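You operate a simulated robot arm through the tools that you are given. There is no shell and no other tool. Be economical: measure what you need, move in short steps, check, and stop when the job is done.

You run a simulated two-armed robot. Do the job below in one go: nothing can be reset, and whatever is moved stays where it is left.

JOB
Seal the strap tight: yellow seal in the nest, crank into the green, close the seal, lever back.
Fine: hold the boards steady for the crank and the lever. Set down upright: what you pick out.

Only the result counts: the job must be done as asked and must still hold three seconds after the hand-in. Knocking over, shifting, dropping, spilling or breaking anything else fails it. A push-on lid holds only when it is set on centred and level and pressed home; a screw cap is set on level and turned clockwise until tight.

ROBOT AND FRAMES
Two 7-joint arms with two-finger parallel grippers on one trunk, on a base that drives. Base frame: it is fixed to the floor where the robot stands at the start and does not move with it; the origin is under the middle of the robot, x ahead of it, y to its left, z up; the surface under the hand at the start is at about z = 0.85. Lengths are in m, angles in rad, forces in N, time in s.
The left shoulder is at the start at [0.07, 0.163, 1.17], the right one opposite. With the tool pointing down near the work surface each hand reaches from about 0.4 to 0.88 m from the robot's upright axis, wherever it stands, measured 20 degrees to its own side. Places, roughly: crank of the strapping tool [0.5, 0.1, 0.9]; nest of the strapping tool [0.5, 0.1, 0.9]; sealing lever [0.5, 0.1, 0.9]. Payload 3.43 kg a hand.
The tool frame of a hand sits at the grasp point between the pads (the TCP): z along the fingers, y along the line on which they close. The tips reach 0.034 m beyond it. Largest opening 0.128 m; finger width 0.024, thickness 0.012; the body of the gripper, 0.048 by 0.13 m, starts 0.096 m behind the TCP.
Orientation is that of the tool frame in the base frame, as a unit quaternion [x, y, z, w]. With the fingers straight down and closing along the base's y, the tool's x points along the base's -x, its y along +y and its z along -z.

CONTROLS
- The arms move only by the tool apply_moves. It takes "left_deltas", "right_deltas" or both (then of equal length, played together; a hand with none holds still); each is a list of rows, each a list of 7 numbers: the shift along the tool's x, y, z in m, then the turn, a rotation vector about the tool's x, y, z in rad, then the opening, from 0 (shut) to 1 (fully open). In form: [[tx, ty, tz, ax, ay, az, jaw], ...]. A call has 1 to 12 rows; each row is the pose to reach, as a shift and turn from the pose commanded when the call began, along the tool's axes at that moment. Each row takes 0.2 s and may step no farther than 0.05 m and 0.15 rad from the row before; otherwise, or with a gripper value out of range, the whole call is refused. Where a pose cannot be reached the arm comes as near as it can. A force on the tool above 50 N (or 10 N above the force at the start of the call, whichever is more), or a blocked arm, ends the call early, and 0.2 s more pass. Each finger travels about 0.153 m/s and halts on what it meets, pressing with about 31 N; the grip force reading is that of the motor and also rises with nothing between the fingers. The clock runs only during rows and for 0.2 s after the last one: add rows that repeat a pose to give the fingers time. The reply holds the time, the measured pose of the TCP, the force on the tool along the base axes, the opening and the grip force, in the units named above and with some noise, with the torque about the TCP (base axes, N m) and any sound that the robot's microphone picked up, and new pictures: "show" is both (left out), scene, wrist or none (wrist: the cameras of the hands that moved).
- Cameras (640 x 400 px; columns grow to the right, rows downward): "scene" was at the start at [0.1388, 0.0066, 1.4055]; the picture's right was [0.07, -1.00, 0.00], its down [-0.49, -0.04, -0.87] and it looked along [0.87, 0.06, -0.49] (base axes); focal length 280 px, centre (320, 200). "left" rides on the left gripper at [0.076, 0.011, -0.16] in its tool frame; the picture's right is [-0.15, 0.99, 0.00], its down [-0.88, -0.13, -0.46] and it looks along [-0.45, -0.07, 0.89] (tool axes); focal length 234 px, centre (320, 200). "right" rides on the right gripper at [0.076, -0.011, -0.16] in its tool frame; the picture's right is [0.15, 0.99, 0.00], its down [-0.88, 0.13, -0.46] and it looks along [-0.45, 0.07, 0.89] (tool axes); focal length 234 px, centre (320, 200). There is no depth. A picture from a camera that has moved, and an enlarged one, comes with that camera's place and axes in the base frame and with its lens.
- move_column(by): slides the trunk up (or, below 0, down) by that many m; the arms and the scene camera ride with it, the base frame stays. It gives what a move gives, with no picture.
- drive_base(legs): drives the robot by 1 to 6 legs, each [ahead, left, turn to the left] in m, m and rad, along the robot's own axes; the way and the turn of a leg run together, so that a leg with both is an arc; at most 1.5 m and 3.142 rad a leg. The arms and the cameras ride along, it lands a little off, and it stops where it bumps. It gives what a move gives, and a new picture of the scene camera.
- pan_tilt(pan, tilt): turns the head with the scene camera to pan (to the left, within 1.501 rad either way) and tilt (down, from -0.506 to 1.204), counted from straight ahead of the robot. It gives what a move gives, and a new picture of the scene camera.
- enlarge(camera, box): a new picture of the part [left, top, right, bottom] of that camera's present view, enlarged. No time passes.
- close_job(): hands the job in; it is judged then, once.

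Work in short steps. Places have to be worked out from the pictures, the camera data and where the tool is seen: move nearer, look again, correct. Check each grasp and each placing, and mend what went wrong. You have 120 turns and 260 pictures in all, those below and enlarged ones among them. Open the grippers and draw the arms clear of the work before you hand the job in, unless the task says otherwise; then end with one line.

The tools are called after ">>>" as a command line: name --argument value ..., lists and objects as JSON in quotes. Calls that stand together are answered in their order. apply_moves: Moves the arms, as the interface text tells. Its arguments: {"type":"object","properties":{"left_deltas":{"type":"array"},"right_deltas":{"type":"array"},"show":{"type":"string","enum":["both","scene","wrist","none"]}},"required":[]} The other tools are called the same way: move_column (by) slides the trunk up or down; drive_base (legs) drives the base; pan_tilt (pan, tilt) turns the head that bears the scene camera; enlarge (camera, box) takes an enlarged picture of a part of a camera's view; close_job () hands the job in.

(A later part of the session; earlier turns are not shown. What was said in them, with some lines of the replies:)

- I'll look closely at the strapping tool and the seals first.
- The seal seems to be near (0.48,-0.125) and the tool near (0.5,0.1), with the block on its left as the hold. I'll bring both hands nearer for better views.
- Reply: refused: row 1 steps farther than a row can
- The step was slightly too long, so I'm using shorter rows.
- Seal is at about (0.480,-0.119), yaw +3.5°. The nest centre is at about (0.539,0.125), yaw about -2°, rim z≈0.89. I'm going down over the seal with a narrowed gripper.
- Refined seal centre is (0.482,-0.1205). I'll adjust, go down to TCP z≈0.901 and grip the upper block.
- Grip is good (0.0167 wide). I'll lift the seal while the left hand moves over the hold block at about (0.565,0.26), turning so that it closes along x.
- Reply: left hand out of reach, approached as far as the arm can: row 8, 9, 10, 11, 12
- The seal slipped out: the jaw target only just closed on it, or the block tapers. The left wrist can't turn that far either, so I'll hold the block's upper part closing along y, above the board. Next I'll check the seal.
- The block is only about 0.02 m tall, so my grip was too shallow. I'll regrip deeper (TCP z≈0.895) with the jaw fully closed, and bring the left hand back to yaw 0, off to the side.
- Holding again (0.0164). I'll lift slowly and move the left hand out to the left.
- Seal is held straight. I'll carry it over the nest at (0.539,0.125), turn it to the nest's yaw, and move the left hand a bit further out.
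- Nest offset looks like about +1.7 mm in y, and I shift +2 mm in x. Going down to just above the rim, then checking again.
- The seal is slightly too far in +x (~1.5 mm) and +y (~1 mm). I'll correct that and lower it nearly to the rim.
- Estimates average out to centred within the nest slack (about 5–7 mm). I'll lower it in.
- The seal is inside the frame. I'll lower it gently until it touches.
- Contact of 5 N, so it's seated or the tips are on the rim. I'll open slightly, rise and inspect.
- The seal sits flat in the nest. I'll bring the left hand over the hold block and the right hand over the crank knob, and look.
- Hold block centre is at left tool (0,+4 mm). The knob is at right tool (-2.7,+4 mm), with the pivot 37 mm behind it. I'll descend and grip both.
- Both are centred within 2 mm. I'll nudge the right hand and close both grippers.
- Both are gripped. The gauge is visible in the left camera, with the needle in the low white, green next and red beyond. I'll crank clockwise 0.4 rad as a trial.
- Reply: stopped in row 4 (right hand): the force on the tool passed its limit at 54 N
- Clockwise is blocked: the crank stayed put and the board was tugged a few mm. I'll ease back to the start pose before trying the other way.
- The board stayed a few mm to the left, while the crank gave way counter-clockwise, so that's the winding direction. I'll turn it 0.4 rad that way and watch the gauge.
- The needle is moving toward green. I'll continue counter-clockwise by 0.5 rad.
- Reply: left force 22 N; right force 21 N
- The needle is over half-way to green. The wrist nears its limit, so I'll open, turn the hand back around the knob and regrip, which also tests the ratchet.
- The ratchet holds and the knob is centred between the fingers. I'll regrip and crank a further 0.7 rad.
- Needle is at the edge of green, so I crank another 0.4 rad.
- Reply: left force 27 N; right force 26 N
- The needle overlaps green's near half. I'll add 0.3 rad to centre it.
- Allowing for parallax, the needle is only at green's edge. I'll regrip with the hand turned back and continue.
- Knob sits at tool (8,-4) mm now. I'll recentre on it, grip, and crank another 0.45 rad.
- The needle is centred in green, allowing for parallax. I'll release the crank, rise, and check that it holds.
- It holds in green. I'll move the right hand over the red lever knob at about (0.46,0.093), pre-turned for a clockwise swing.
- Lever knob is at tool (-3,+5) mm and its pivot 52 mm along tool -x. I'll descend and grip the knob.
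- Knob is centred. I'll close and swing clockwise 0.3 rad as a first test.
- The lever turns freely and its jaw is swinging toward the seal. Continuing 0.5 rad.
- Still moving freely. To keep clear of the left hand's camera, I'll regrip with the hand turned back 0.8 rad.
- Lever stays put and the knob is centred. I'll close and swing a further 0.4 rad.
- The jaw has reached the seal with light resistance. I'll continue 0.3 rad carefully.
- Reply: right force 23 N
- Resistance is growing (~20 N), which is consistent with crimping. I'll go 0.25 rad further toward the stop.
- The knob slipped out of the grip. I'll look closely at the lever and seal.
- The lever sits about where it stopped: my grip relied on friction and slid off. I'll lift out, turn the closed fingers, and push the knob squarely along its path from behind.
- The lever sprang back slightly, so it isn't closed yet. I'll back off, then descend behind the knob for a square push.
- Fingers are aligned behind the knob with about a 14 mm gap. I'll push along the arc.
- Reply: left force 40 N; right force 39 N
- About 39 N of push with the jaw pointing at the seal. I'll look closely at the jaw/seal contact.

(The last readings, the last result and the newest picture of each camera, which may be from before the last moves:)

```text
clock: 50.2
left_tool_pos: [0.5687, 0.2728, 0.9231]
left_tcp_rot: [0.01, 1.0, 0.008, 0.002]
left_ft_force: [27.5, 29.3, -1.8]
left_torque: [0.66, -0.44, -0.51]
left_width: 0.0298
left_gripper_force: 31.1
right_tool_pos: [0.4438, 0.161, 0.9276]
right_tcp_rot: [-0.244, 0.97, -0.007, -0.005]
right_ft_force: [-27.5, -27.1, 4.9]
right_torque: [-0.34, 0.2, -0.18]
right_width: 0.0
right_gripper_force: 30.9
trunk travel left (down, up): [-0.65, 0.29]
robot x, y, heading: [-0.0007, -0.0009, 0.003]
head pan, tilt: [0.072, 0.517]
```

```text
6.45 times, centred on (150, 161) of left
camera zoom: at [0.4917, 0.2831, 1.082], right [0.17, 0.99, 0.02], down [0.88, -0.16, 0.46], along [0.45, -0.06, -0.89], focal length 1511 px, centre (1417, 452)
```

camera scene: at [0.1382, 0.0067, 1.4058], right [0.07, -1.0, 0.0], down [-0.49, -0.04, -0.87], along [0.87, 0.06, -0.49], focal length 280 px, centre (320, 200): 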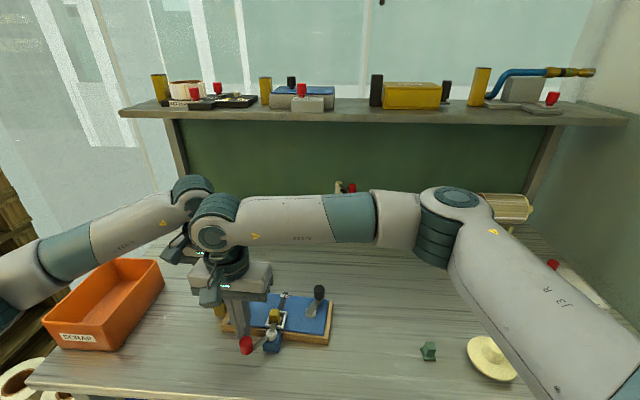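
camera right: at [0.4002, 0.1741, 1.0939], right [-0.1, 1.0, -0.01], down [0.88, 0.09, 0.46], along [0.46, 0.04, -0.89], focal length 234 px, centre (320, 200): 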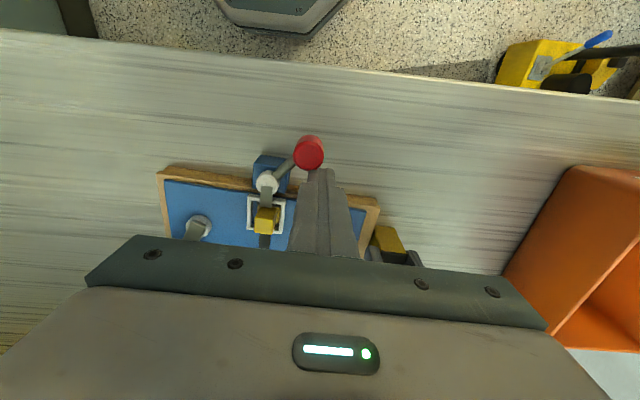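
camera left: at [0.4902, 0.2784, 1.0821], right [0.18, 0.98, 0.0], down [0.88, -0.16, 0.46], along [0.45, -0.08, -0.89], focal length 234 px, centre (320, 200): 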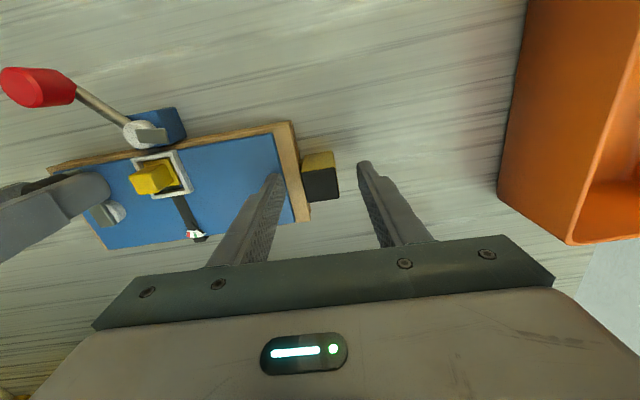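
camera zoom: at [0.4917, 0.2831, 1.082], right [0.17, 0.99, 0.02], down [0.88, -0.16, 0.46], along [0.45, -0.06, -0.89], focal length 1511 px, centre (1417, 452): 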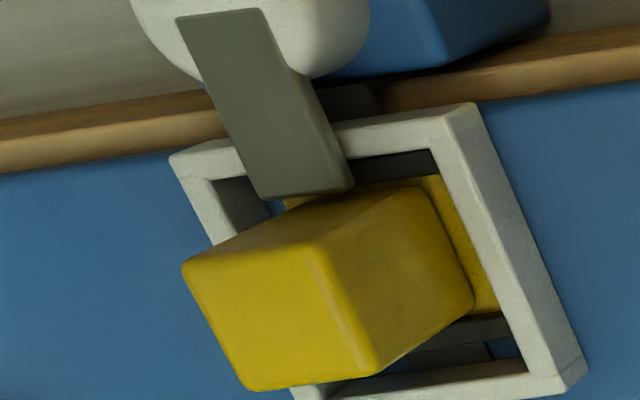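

Grey crimp bands now show at both sides of the seal; they weren't there before the swing, so the seal is closed. I'll back off, rise, and confirm.

>>> apply_moves --right_deltas '[[0.01, -0.003, 0, 0, 0, 0, 0], [0.025, -0.004, 0, 0, 0, 0, 0], [0.025, -0.004, -0.035, 0, 0, 0, 0.2], [0.025, -0.004, -0.075, 0, 0, 0, 0.4], [0.025, -0.004, -0.075, 0, 0, 0, 0.4]]'

>>> enlarge --camera "scene" --box '[240, 285, 304, 325]'

>>> enlarge --camera "left" --box '[110, 130, 190, 192]'

>>> enlarge --camera "right" --box '[220, 110, 420, 235]'

```text
clock: 51.4
left_tool_pos: [0.5658, 0.269, 0.9222]
left_tcp_rot: [0.015, 1.0, 0.005, -0.001]
left_ft_force: [-2.0, -1.3, 2.5]
left_torque: [-0.36, -0.19, -0.34]
left_width: 0.0294
left_gripper_force: 30.7
right_tool_pos: [0.4251, 0.1485, 1.0057]
right_tcp_rot: [-0.244, 0.97, -0.006, -0.002]
right_ft_force: [0.2, 0.0, 0.0]
right_torque: [0.03, 0.01, -0.05]
right_width: 0.0513
right_gripper_force: 0.0
trunk travel left (down, up): [-0.65, 0.29]
robot x, y, heading: [-0.0012, 0.0034, -0.001]
head pan, tilt: [0.072, 0.517]
camera scene: at [0.1384, 0.0064, 1.4056], right [0.07, -1.0, 0.0], down [-0.49, -0.04, -0.87], along [0.87, 0.06, -0.49], focal length 280 px, centre (320, 200)
camera right: at [0.3645, 0.1066, 1.1656], right [-0.6, 0.8, -0.01], down [0.72, 0.54, 0.45], along [0.36, 0.26, -0.89], focal length 234 px, centre (320, 200)
```

scene: 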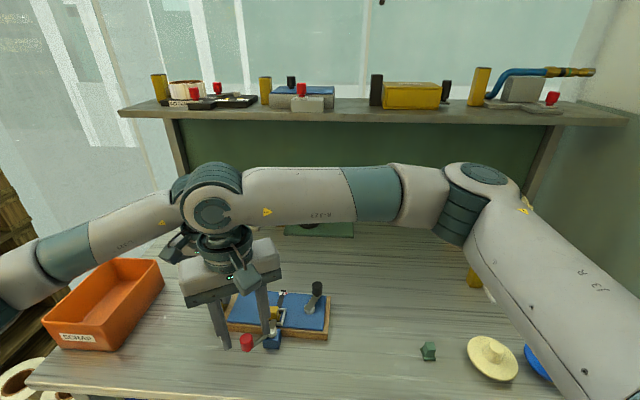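
right: 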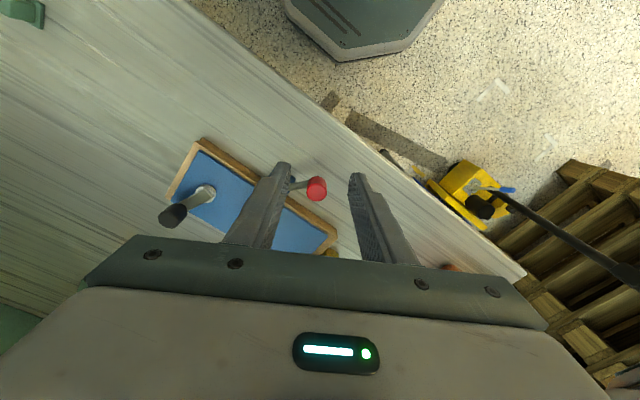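

```text
10.00 times, centred on (272, 305) of scene
camera zoom: at [0.1384, 0.0064, 1.4056], right [0.07, -1.0, 0.0], down [-0.49, -0.04, -0.87], along [0.87, 0.06, -0.49], focal length 2802 px, centre (800, -850)
```

zoom: 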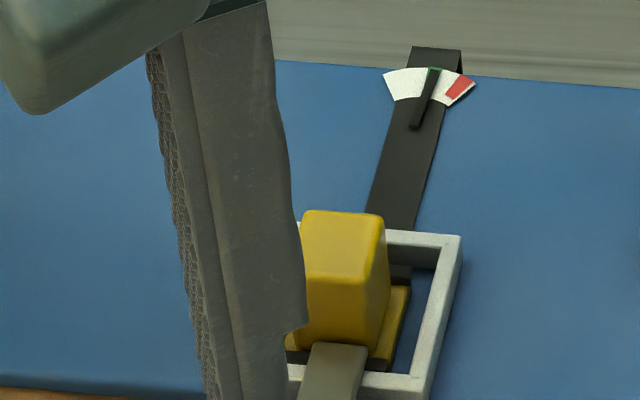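

```text
6.45 times, centred on (150, 161) of left
camera zoom: at [0.4903, 0.2809, 1.082], right [0.18, 0.98, 0.01], down [0.88, -0.16, 0.45], along [0.45, -0.07, -0.89], focal length 1511 px, centre (1417, 452)
```

zoom: 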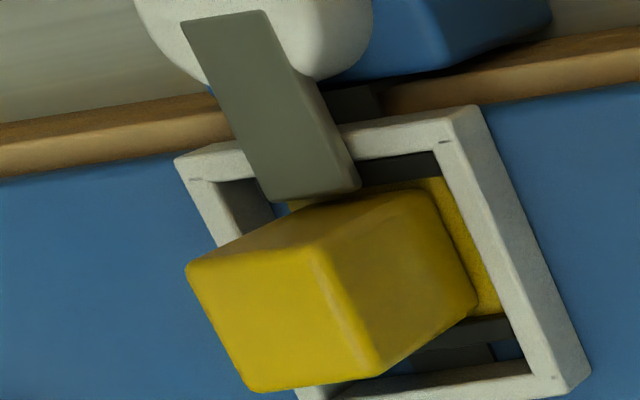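

```text
3.20 times, centred on (320, 172) of right
camera zoom: at [0.3645, 0.1066, 1.1656], right [-0.6, 0.8, -0.01], down [0.72, 0.54, 0.45], along [0.36, 0.26, -0.89], focal length 749 px, centre (320, 288)
```

zoom: 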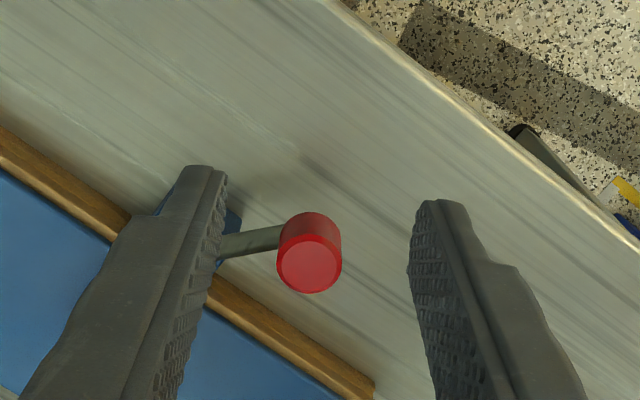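

Bands remain, and the gauge is still in green. Now I'll grip the lever knob at about (0.459,0.170) from above to bring it back.

>>> apply_moves --right_deltas '[[-0.0135, 0.001, 0, 0, 0, 0.13, 0.4], [-0.027, 0.002, 0, 0, 0, 0.26, 0.4], [-0.0405, 0.003, 0, 0, 0, 0.39, 0.4], [-0.0405, 0.003, 0.035, 0, 0, 0.39, 0.4], [-0.0405, 0.003, 0.067, 0, 0, 0.39, 0.4], [-0.0405, 0.003, 0.067, 0, 0, 0.39, 0.4]]' --show "none"

>>> enlarge --camera "right" --box '[220, 110, 420, 235]'

```text
clock: 52.8
left_tool_pos: [0.5668, 0.269, 0.922]
left_tcp_rot: [0.013, 1.0, 0.006, -0.001]
left_ft_force: [0.0, 0.7, 0.8]
left_torque: [-0.14, 0.24, -0.18]
left_width: 0.0295
left_gripper_force: 31.4
right_tool_pos: [0.459, 0.1701, 0.9372]
right_tcp_rot: [-0.051, 0.999, -0.006, 0.0]
right_ft_force: [1.0, 0.0, -0.6]
right_torque: [-0.05, -0.01, -0.02]
right_width: 0.051
right_gripper_force: 0.1
trunk travel left (down, up): [-0.65, 0.29]
robot x, y, heading: [0.0031, 0.0006, -0.003]
head pan, tilt: [0.072, 0.517]
```

```text
3.20 times, centred on (320, 172) of right
camera zoom: at [0.3859, 0.1544, 1.0962], right [-0.25, 0.97, -0.01], down [0.86, 0.22, 0.45], along [0.44, 0.1, -0.89], focal length 749 px, centre (320, 288)
```

zoom: 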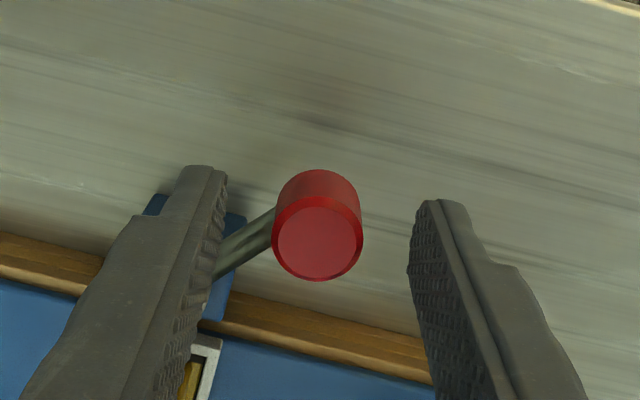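

Centred. I'll close and swing the lever back counter-clockwise about 0.9 rad.

>>> apply_moves --right_deltas '[[0, 0, 0, 0, 0, 0, 0.1], [0, 0, 0, 0, 0, 0, 0], [0, 0, 0, 0, 0, 0, 0], [0.0057, -0.0058, 0, 0, 0, -0.13, 0], [0.0105, -0.0123, 0, 0, 0, -0.26, 0], [0.0144, -0.0195, 0, 0, 0, -0.39, 0], [0.017, -0.0272, 0, 0, 0, -0.5, 0], [0.0185, -0.0351, 0, 0, 0, -0.6, 0], [0.0188, -0.0433, 0, 0, 0, -0.7, 0]]' --show "none"

>>> enlarge --camera "left" --box '[60, 90, 220, 190]'

>>> enlarge --camera "scene" --box '[200, 270, 360, 370]'

```text
clock: 54.8
left_tool_pos: [0.5666, 0.269, 0.9231]
left_tcp_rot: [0.014, 1.0, 0.005, -0.001]
left_ft_force: [-3.7, -9.8, 3.8]
left_torque: [-0.51, 0.24, 0.21]
left_width: 0.0298
left_gripper_force: 30.7
right_tool_pos: [0.4441, 0.1246, 0.9374]
right_tcp_rot: [-0.391, 0.92, -0.004, -0.003]
right_ft_force: [4.4, 8.2, -0.6]
right_torque: [0.6, 0.04, 0.29]
right_width: 0.0224
right_gripper_force: 31.1
trunk travel left (down, up): [-0.65, 0.29]
robot x, y, heading: [-0.0011, 0.0, -0.004]
head pan, tilt: [0.072, 0.517]
```

```text
4.00 times, centred on (140, 140) of left
camera zoom: at [0.4907, 0.2804, 1.0819], right [0.17, 0.98, 0.01], down [0.88, -0.16, 0.45], along [0.45, -0.07, -0.89], focal length 937 px, centre (1040, 440)
```

zoom: 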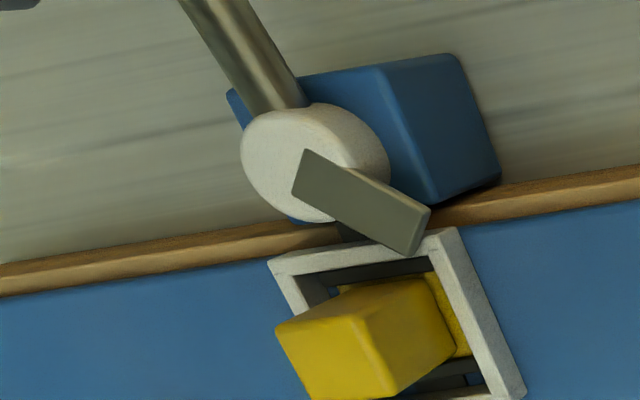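

```text
4.00 times, centred on (280, 320) of scene
camera zoom: at [0.1387, 0.0059, 1.4056], right [0.07, -1.0, 0.0], down [-0.49, -0.03, -0.87], along [0.87, 0.06, -0.49], focal length 1121 px, centre (480, -280)
```

zoom: 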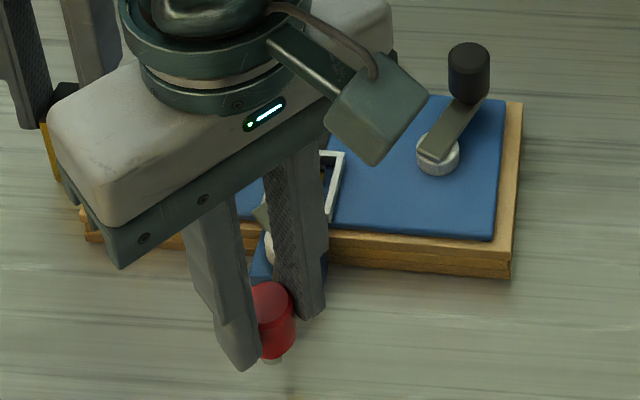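

Coming back smoothly. I'll finish the swing to the start angle.

>>> apply_moves --right_deltas '[[0.0044, -0.0067, 0, 0, 0, -0.1, 0], [0.0078, -0.0142, 0, 0, 0, -0.15, 0], [0.0102, -0.0219, 0, 0, 0, -0.2, 0], [0.011, -0.0272, 0, 0, 0, -0.2, 0]]' --show "none"

>>> enlarge --camera "left" --box '[60, 90, 220, 190]'

>>> enlarge --camera "scene" --box '[200, 270, 360, 370]'

```text
clock: 55.8
left_tool_pos: [0.5669, 0.2696, 0.9217]
left_tcp_rot: [0.013, 1.0, 0.006, 0.001]
left_ft_force: [6.6, -2.8, -0.2]
left_torque: [-0.21, -0.32, 1.1]
left_width: 0.03
left_gripper_force: 30.7
right_tool_pos: [0.4564, 0.097, 0.9378]
right_tcp_rot: [-0.481, 0.877, -0.005, -0.004]
right_ft_force: [-5.8, 1.5, 0.3]
right_torque: [0.31, 0.46, 0.17]
right_width: 0.0226
right_gripper_force: 30.8
trunk travel left (down, up): [-0.65, 0.29]
robot x, y, heading: [-0.0015, -0.0013, -0.003]
head pan, tilt: [0.072, 0.517]
```

```text
4.00 times, centred on (140, 140) of left
camera zoom: at [0.491, 0.2813, 1.0819], right [0.17, 0.98, 0.01], down [0.88, -0.16, 0.45], along [0.45, -0.07, -0.89], focal length 937 px, centre (1040, 440)
```

zoom: 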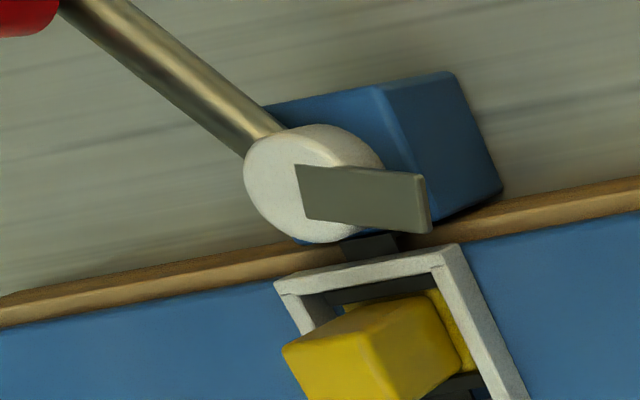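

```text
4.00 times, centred on (280, 320) of scene
camera zoom: at [0.1389, 0.0063, 1.4055], right [0.07, -1.0, 0.0], down [-0.49, -0.04, -0.87], along [0.87, 0.06, -0.49], focal length 1121 px, centre (480, -280)
```

zoom: 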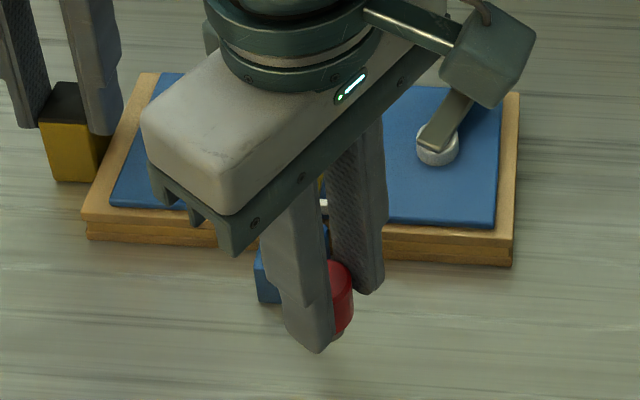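

The knob is back where I first gripped it, with slight end-stop resistance. I'll release, rise and move the right hand away.

>>> apply_moves --right_deltas '[[0, 0, 0, 0, 0, 0, 0.3], [0, 0, 0, 0, 0, 0, 0.4], [0, 0, -0.03, 0, 0, 0, 0.4], [0, 0, -0.07, 0, 0, 0, 0.4], [0, 0, -0.11, 0, 0, 0, 0.4], [0.02, -0.03, -0.12, 0, 0, 0.14, 0.4], [0.04, -0.06, -0.12, 0, 0, 0.28, 0.4], [0.06, -0.09, -0.12, 0, 0, 0.42, 0.4], [0.08, -0.12, -0.12, 0, 0, 0.56, 0.4]]'

>>> enlarge --camera "scene" --box '[200, 270, 360, 370]'

>>> enlarge --camera "scene" --box '[248, 280, 312, 320]'

>>> enlarge --camera "left" --box '[60, 90, 220, 190]'

```text
clock: 57.8
left_tool_pos: [0.5666, 0.2684, 0.923]
left_tcp_rot: [0.013, 1.0, 0.006, -0.002]
left_ft_force: [-0.4, -1.8, 0.8]
left_torque: [-0.2, -0.17, 0.01]
left_width: 0.0296
left_gripper_force: 31.5
right_tool_pos: [0.5153, -0.034, 1.0604]
right_tcp_rot: [-0.218, 0.976, -0.005, -0.002]
right_ft_force: [0.0, 0.5, -0.4]
right_torque: [-0.03, 0.01, -0.02]
right_width: 0.0511
right_gripper_force: 0.0
trunk travel left (down, up): [-0.65, 0.29]
robot x, y, heading: [0.0007, -0.0024, -0.003]
head pan, tilt: [0.072, 0.517]
camera scene: at [0.1389, 0.0053, 1.4055], right [0.07, -1.0, 0.0], down [-0.49, -0.03, -0.87], along [0.87, 0.06, -0.49], focal length 280 px, centre (320, 200)
camera right: at [0.4529, -0.0735, 1.2193], right [-0.55, 0.83, -0.01], down [0.74, 0.5, 0.45], along [0.38, 0.24, -0.89], focal length 234 px, centre (320, 200)
```

scene: 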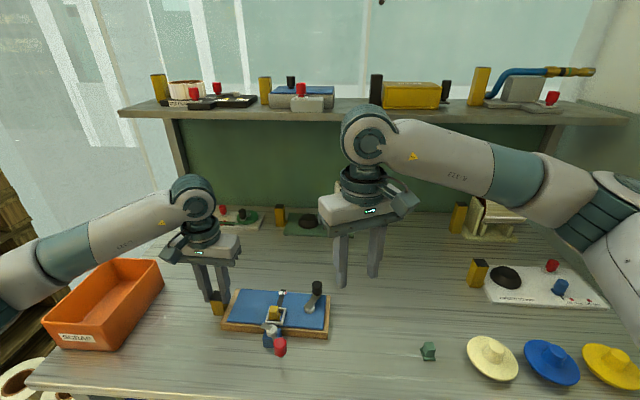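
right: 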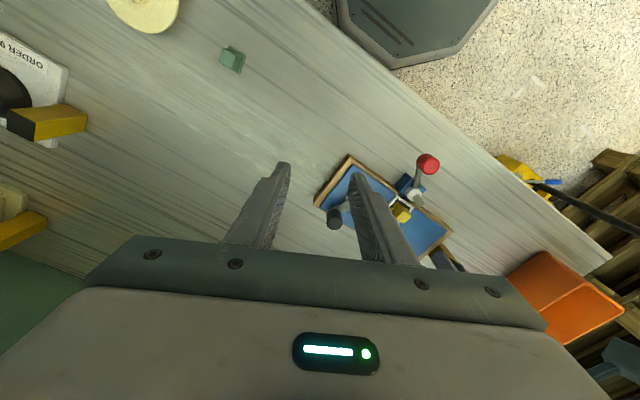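

```text
4.00 times, centred on (280, 320) of scene
camera zoom: at [0.1389, 0.0053, 1.4055], right [0.07, -1.0, 0.0], down [-0.49, -0.03, -0.87], along [0.87, 0.06, -0.49], focal length 1121 px, centre (480, -280)
```

zoom: 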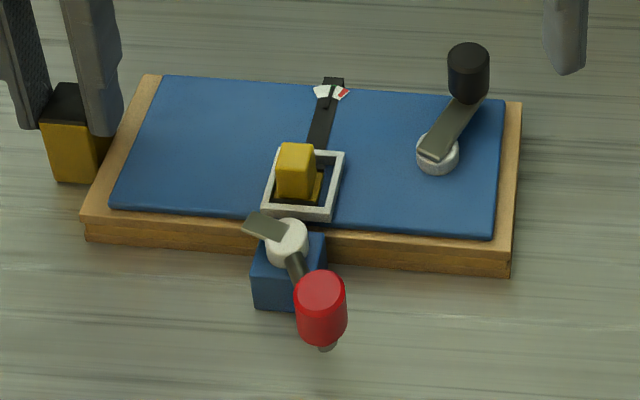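

```text
10.00 times, centred on (280, 300) of scene
camera zoom: at [0.1389, 0.0053, 1.4055], right [0.07, -1.0, 0.0], down [-0.49, -0.03, -0.87], along [0.87, 0.06, -0.49], focal length 2802 px, centre (720, -800)
```

zoom: 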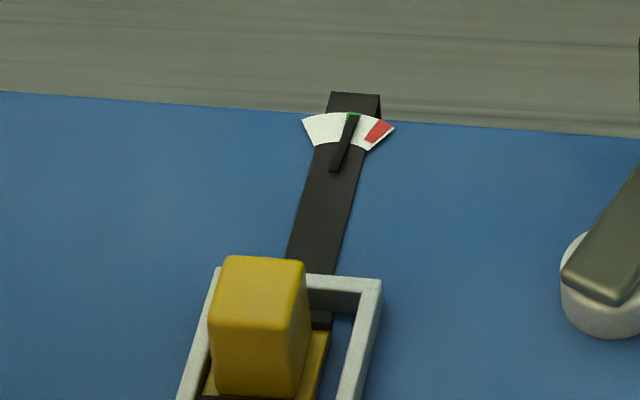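

```text
4.00 times, centred on (140, 140) of left
camera zoom: at [0.4907, 0.2802, 1.082], right [0.17, 0.98, 0.01], down [0.88, -0.16, 0.45], along [0.45, -0.07, -0.89], focal length 937 px, centre (1040, 440)
```

zoom: 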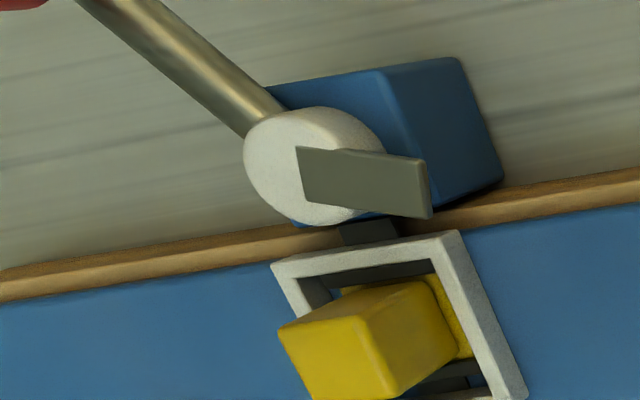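

Compared with the start, the lever seems ~5–8° short of its rest. I'll go back, regrip the knob and press it to the stop.

>>> apply_moves --right_deltas '[[-0.001, 0.037, 0, 0, 0, -0.09, 0.4], [-0.002, 0.074, 0, 0, 0, -0.18, 0.4], [-0.0035, 0.111, 0, 0, 0, -0.27, 0.4], [-0.0045, 0.1476, 0, 0, 0, -0.36, 0.4], [-0.0045, 0.1476, 0.04, 0, 0, -0.36, 0.4], [-0.0045, 0.1476, 0.06, 0, 0, -0.36, 0.4]]' --show "none"

>>> enlarge --camera "right" --box '[220, 110, 420, 235]'

```text
clock: 59.2
left_tool_pos: [0.5659, 0.2697, 0.9226]
left_tcp_rot: [0.014, 1.0, 0.005, -0.001]
left_ft_force: [1.4, -1.1, 0.5]
left_torque: [-0.14, 0.18, 0.26]
left_width: 0.0298
left_gripper_force: 31.0
right_tool_pos: [0.4561, 0.1028, 0.998]
right_tcp_rot: [-0.39, 0.921, -0.005, -0.003]
right_ft_force: [0.0, -0.4, 0.4]
right_torque: [0.0, -0.01, -0.02]
right_width: 0.0513
right_gripper_force: 0.1
trunk travel left (down, up): [-0.65, 0.29]
robot x, y, heading: [-0.0004, 0.0002, 0.004]
head pan, tilt: [0.072, 0.517]
```

```text
3.20 times, centred on (320, 172) of right
camera zoom: at [0.4122, 0.0433, 1.1577], right [-0.81, 0.58, -0.01], down [0.52, 0.73, 0.45], along [0.26, 0.36, -0.89], focal length 749 px, centre (320, 288)
```

zoom: 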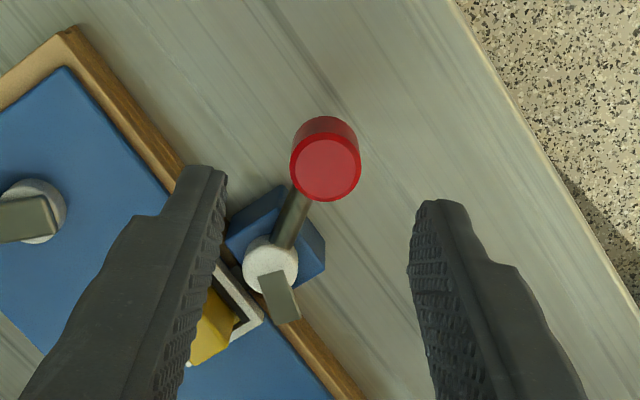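

Lever is ~6–9° short. I'll descend, grip and push it counter-clockwise by 0.22 rad.

>>> apply_moves --right_deltas '[[-0.001, 0.0027, 0.03, 0, 0, 0, 0.4], [-0.001, 0.0027, 0.064, 0, 0, 0, 0.4], [-0.001, 0.0027, 0.064, 0, 0, 0, 0.2], [-0.001, 0.0027, 0.064, 0, 0, 0, 0], [-0.001, 0.0027, 0.064, 0, 0, 0, 0], [0.0002, -0.0022, 0.064, 0, 0, -0.1, 0], [0.0007, -0.0066, 0.064, 0, 0, -0.18, 0], [0.001, -0.0085, 0.064, 0, 0, -0.22, 0]]' --show "none"

>>> enlarge --camera "left" --box '[60, 90, 220, 190]'

```text
clock: 61.0
left_tool_pos: [0.5679, 0.2698, 0.922]
left_tcp_rot: [0.014, 1.0, 0.004, -0.001]
left_ft_force: [2.5, -3.9, 1.0]
left_torque: [-0.26, 0.02, 1.07]
left_width: 0.0296
left_gripper_force: 30.8
right_tool_pos: [0.4619, 0.0941, 0.9328]
right_tcp_rot: [-0.489, 0.872, -0.004, -0.003]
right_ft_force: [-1.5, 4.1, -1.0]
right_torque: [0.25, 0.12, -0.35]
right_width: 0.0221
right_gripper_force: 31.3
trunk travel left (down, up): [-0.65, 0.29]
robot x, y, heading: [0.0035, 0.0008, -0.0]
head pan, tilt: [0.072, 0.517]
```

```text
4.00 times, centred on (140, 140) of left
camera zoom: at [0.491, 0.2808, 1.0818], right [0.17, 0.98, 0.01], down [0.88, -0.16, 0.45], along [0.45, -0.07, -0.89], focal length 937 px, centre (1040, 440)
```

zoom: 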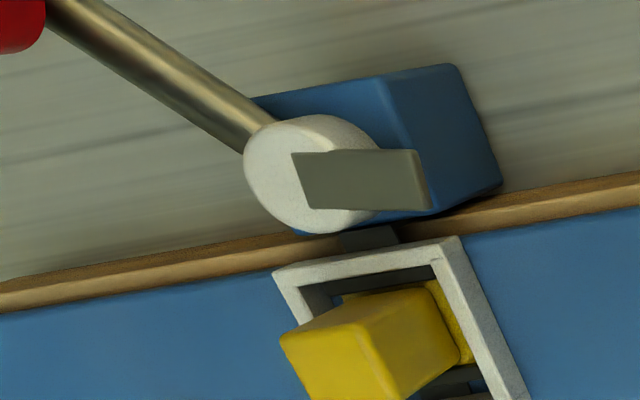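

Plate now nearly matches its original attitude. I'll press slightly further to be sure it's at rest, then release and back off.

>>> apply_moves --right_deltas '[[0.0004, -0.003, 0, 0, 0, -0.06, 0], [0.0008, -0.0055, 0, 0, 0, -0.1, 0], [0.0008, -0.0055, 0, 0, 0, -0.1, 0.3], [0.0008, -0.0055, 0, 0, 0, -0.1, 0.4], [0.0008, -0.0055, -0.04, 0, 0, -0.1, 0.4], [0.0008, -0.0055, -0.08, 0, 0, -0.1, 0.4], [0.0008, -0.0055, -0.12, 0, 0, -0.1, 0.4], [0.02, -0.04, -0.12, 0, 0, 0.04, 0.4], [0.04, -0.07, -0.12, 0, 0, 0.18, 0.4], [0.06, -0.1, -0.12, 0, 0, 0.32, 0.4], [0.07, -0.13, -0.12, 0, 0, 0.46, 0.4]]' --show "scene"

>>> enlarge --camera "scene" --box '[200, 270, 360, 370]'

>>> enlarge --camera "left" --box '[60, 90, 220, 190]'

```text
clock: 63.4
left_tool_pos: [0.566, 0.2685, 0.9214]
left_tcp_rot: [0.014, 1.0, 0.005, -0.001]
left_ft_force: [0.6, -1.0, 0.2]
left_torque: [-0.16, 0.15, 0.18]
left_width: 0.0296
left_gripper_force: 31.3
right_tool_pos: [0.5357, -0.0326, 1.0554]
right_tcp_rot: [-0.278, 0.961, -0.005, -0.002]
right_ft_force: [-0.9, 0.7, 0.0]
right_torque: [-0.03, 0.03, 0.0]
right_width: 0.0513
right_gripper_force: 0.1
trunk travel left (down, up): [-0.65, 0.29]
robot x, y, heading: [-0.0003, -0.0012, -0.001]
head pan, tilt: [0.072, 0.517]
camera scene: at [0.1391, 0.006, 1.4055], right [0.07, -1.0, 0.0], down [-0.49, -0.03, -0.87], along [0.87, 0.06, -0.49], focal length 280 px, centre (320, 200)
```

scene: 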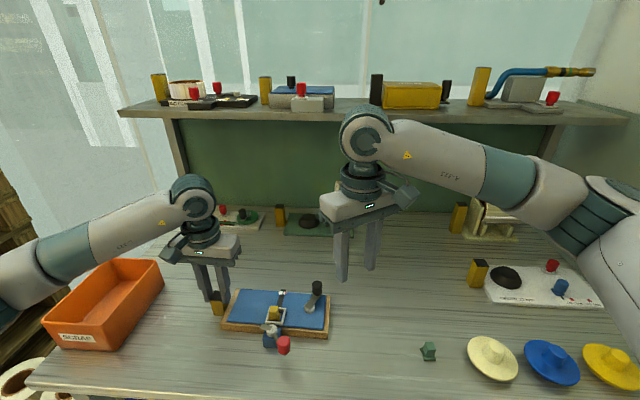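

```text
4.00 times, centred on (280, 320) of scene
camera zoom: at [0.1391, 0.006, 1.4055], right [0.07, -1.0, 0.0], down [-0.49, -0.03, -0.87], along [0.87, 0.06, -0.49], focal length 1121 px, centre (480, -280)
```

zoom: 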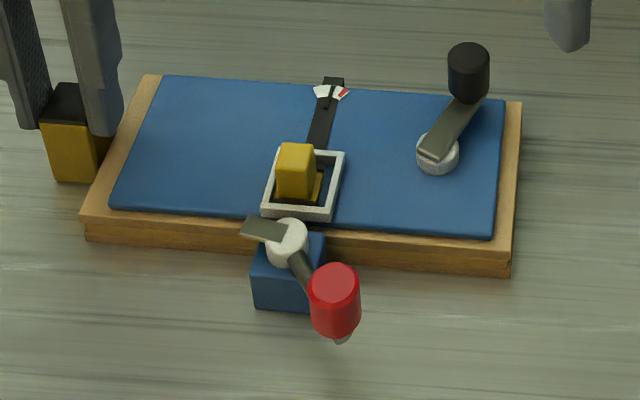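

```text
4.00 times, centred on (140, 140) of left
camera zoom: at [0.4909, 0.2807, 1.0818], right [0.17, 0.98, 0.01], down [0.88, -0.16, 0.45], along [0.45, -0.07, -0.89], focal length 937 px, centre (1040, 440)
```

zoom: 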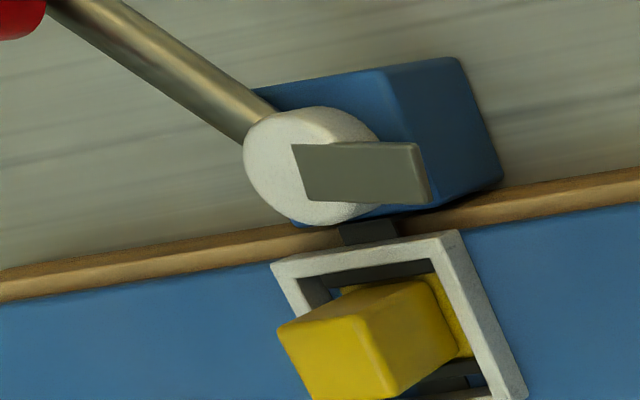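

The lever matches its starting attitude. I'll release the hold block with the left hand and retreat both arms.

>>> apply_moves --left_deltas '[[0, 0, 0, 0, 0, 0, 0.25], [0, 0, 0, 0, 0, 0, 0.5], [0, 0, 0, 0, 0, 0, 0.5], [0, 0, -0.03, 0, 0, 0, 0.5], [0, 0, -0.07, 0, 0, 0, 0.5], [0, 0, -0.11, 0, 0, 0, 0.5], [0, 0.03, -0.14, 0, 0, 0, 0.6], [0, 0.06, -0.17, 0, 0, 0, 0.8], [0, 0.08, -0.18, 0, 0, 0, 1]]' --right_deltas '[[0, -0.02, -0.02, 0, 0, 0.1, 0.4], [0, -0.04, -0.04, 0, 0, 0.2, 0.4], [0, -0.06, -0.06, 0, 0, 0.3, 0.4], [0, -0.08, -0.08, 0, 0, 0.4, 0.4], [0, -0.1, -0.1, 0, 0, 0.5, 0.6], [0, -0.1, -0.1, 0, 0, 0.5, 0.8], [0, -0.1, -0.1, 0, 0, 0.5, 1], [0, -0.1, -0.1, 0, 0, 0.5, 1], [0, -0.1, -0.1, 0, 0, 0.5, 1]]'

>>> enlarge --camera "scene" --box '[200, 270, 360, 370]'

>>> enlarge --camera "scene" --box '[248, 285, 312, 325]'

>>> enlarge --camera "left" --box '[110, 90, 270, 190]'

```text
clock: 65.4
left_tool_pos: [0.5702, 0.3487, 1.102]
left_tcp_rot: [0.014, 1.0, 0.005, 0.0]
left_ft_force: [0.6, 0.4, 1.3]
left_torque: [-0.02, -0.03, -0.01]
left_width: 0.128
left_gripper_force: 0.0
right_tool_pos: [0.5894, -0.1142, 1.1548]
right_tcp_rot: [-0.031, 0.999, -0.007, -0.001]
right_ft_force: [0.0, 0.6, -0.8]
right_torque: [0.0, 0.0, -0.01]
right_width: 0.1282
right_gripper_force: 0.1
trunk travel left (down, up): [-0.65, 0.29]
robot x, y, heading: [0.0024, -0.0009, 0.004]
head pan, tilt: [0.072, 0.517]
camera scene: at [0.1389, 0.007, 1.4055], right [0.07, -1.0, 0.0], down [-0.49, -0.04, -0.87], along [0.87, 0.06, -0.49], focal length 280 px, centre (320, 200)
camera right: at [0.5159, -0.1273, 1.3153], right [-0.21, 0.98, -0.01], down [0.87, 0.19, 0.45], along [0.44, 0.08, -0.89], focal length 234 px, centre (320, 200)
camera left: at [0.4937, 0.3597, 1.2622], right [0.17, 0.98, 0.01], down [0.88, -0.16, 0.45], along [0.45, -0.07, -0.89], focal length 234 px, centre (320, 200)
```

scene: 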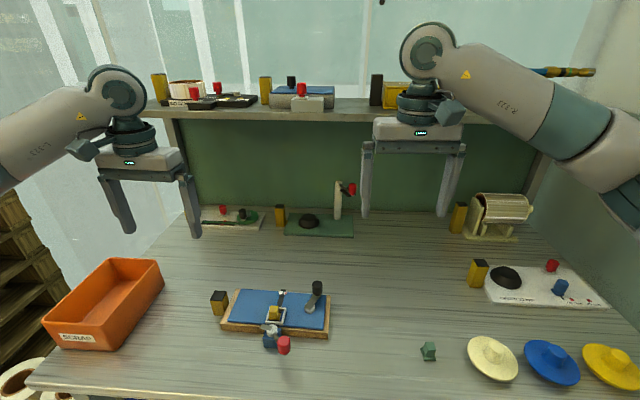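
right: 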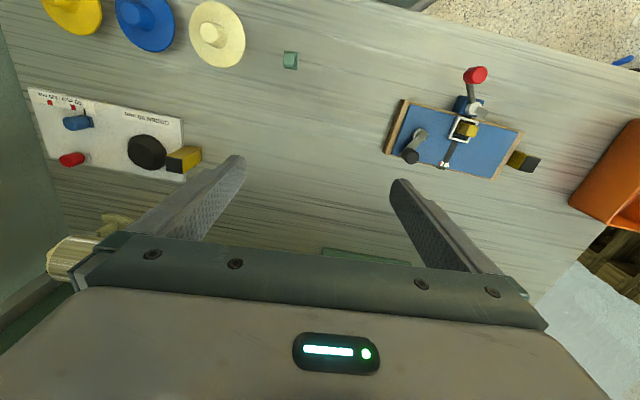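
left: 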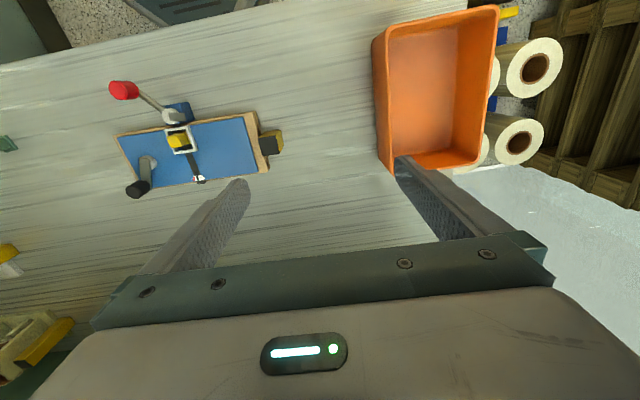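

```text
4.00 times, centred on (280, 320) of scene
camera zoom: at [0.1389, 0.007, 1.4055], right [0.07, -1.0, 0.0], down [-0.49, -0.04, -0.87], along [0.87, 0.06, -0.49], focal length 1121 px, centre (480, -280)
```

zoom: 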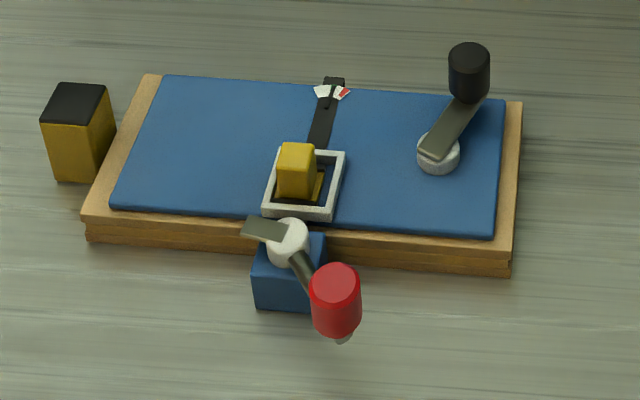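

```text
10.00 times, centred on (280, 305) of scene
camera zoom: at [0.1389, 0.007, 1.4055], right [0.07, -1.0, 0.0], down [-0.49, -0.04, -0.87], along [0.87, 0.06, -0.49], focal length 2802 px, centre (720, -850)
```

zoom: 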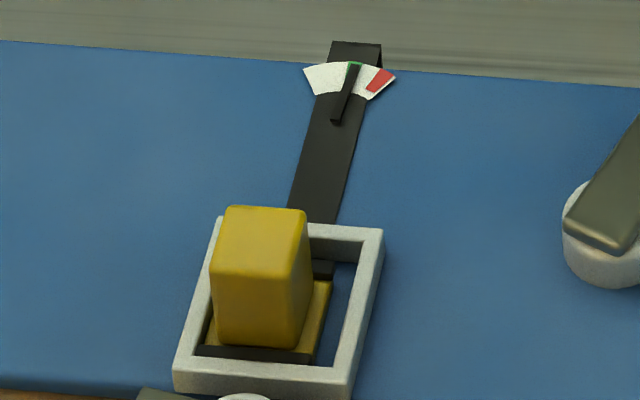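

```text
4.00 times, centred on (190, 140) of left
camera zoom: at [0.4937, 0.3597, 1.2622], right [0.17, 0.98, 0.01], down [0.88, -0.16, 0.45], along [0.45, -0.07, -0.89], focal length 937 px, centre (840, 440)
```

zoom: 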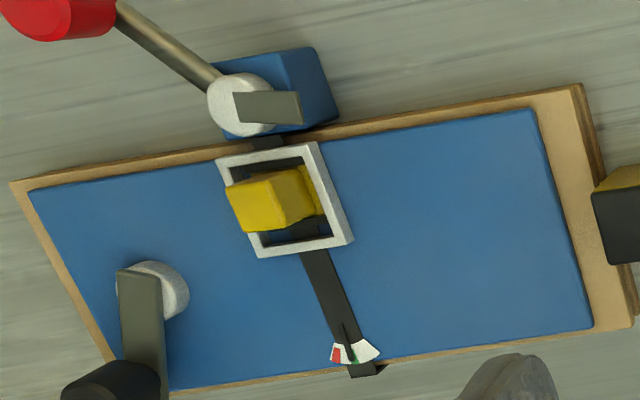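

The seal sits in the nest with both crimp bands closed over it. The needle is in green, the lever is back, and both arms are clear, so I'm handing in.

>>> close_job

```text
The job is handed in.
```

The yellow seal is in the nest and closed, the strap is cranked into the green, and the lever is back at its start position. While being held, the board shifted a few millimetres and turned about 3°, and the seal sits flat but pushed to one side of the nest.
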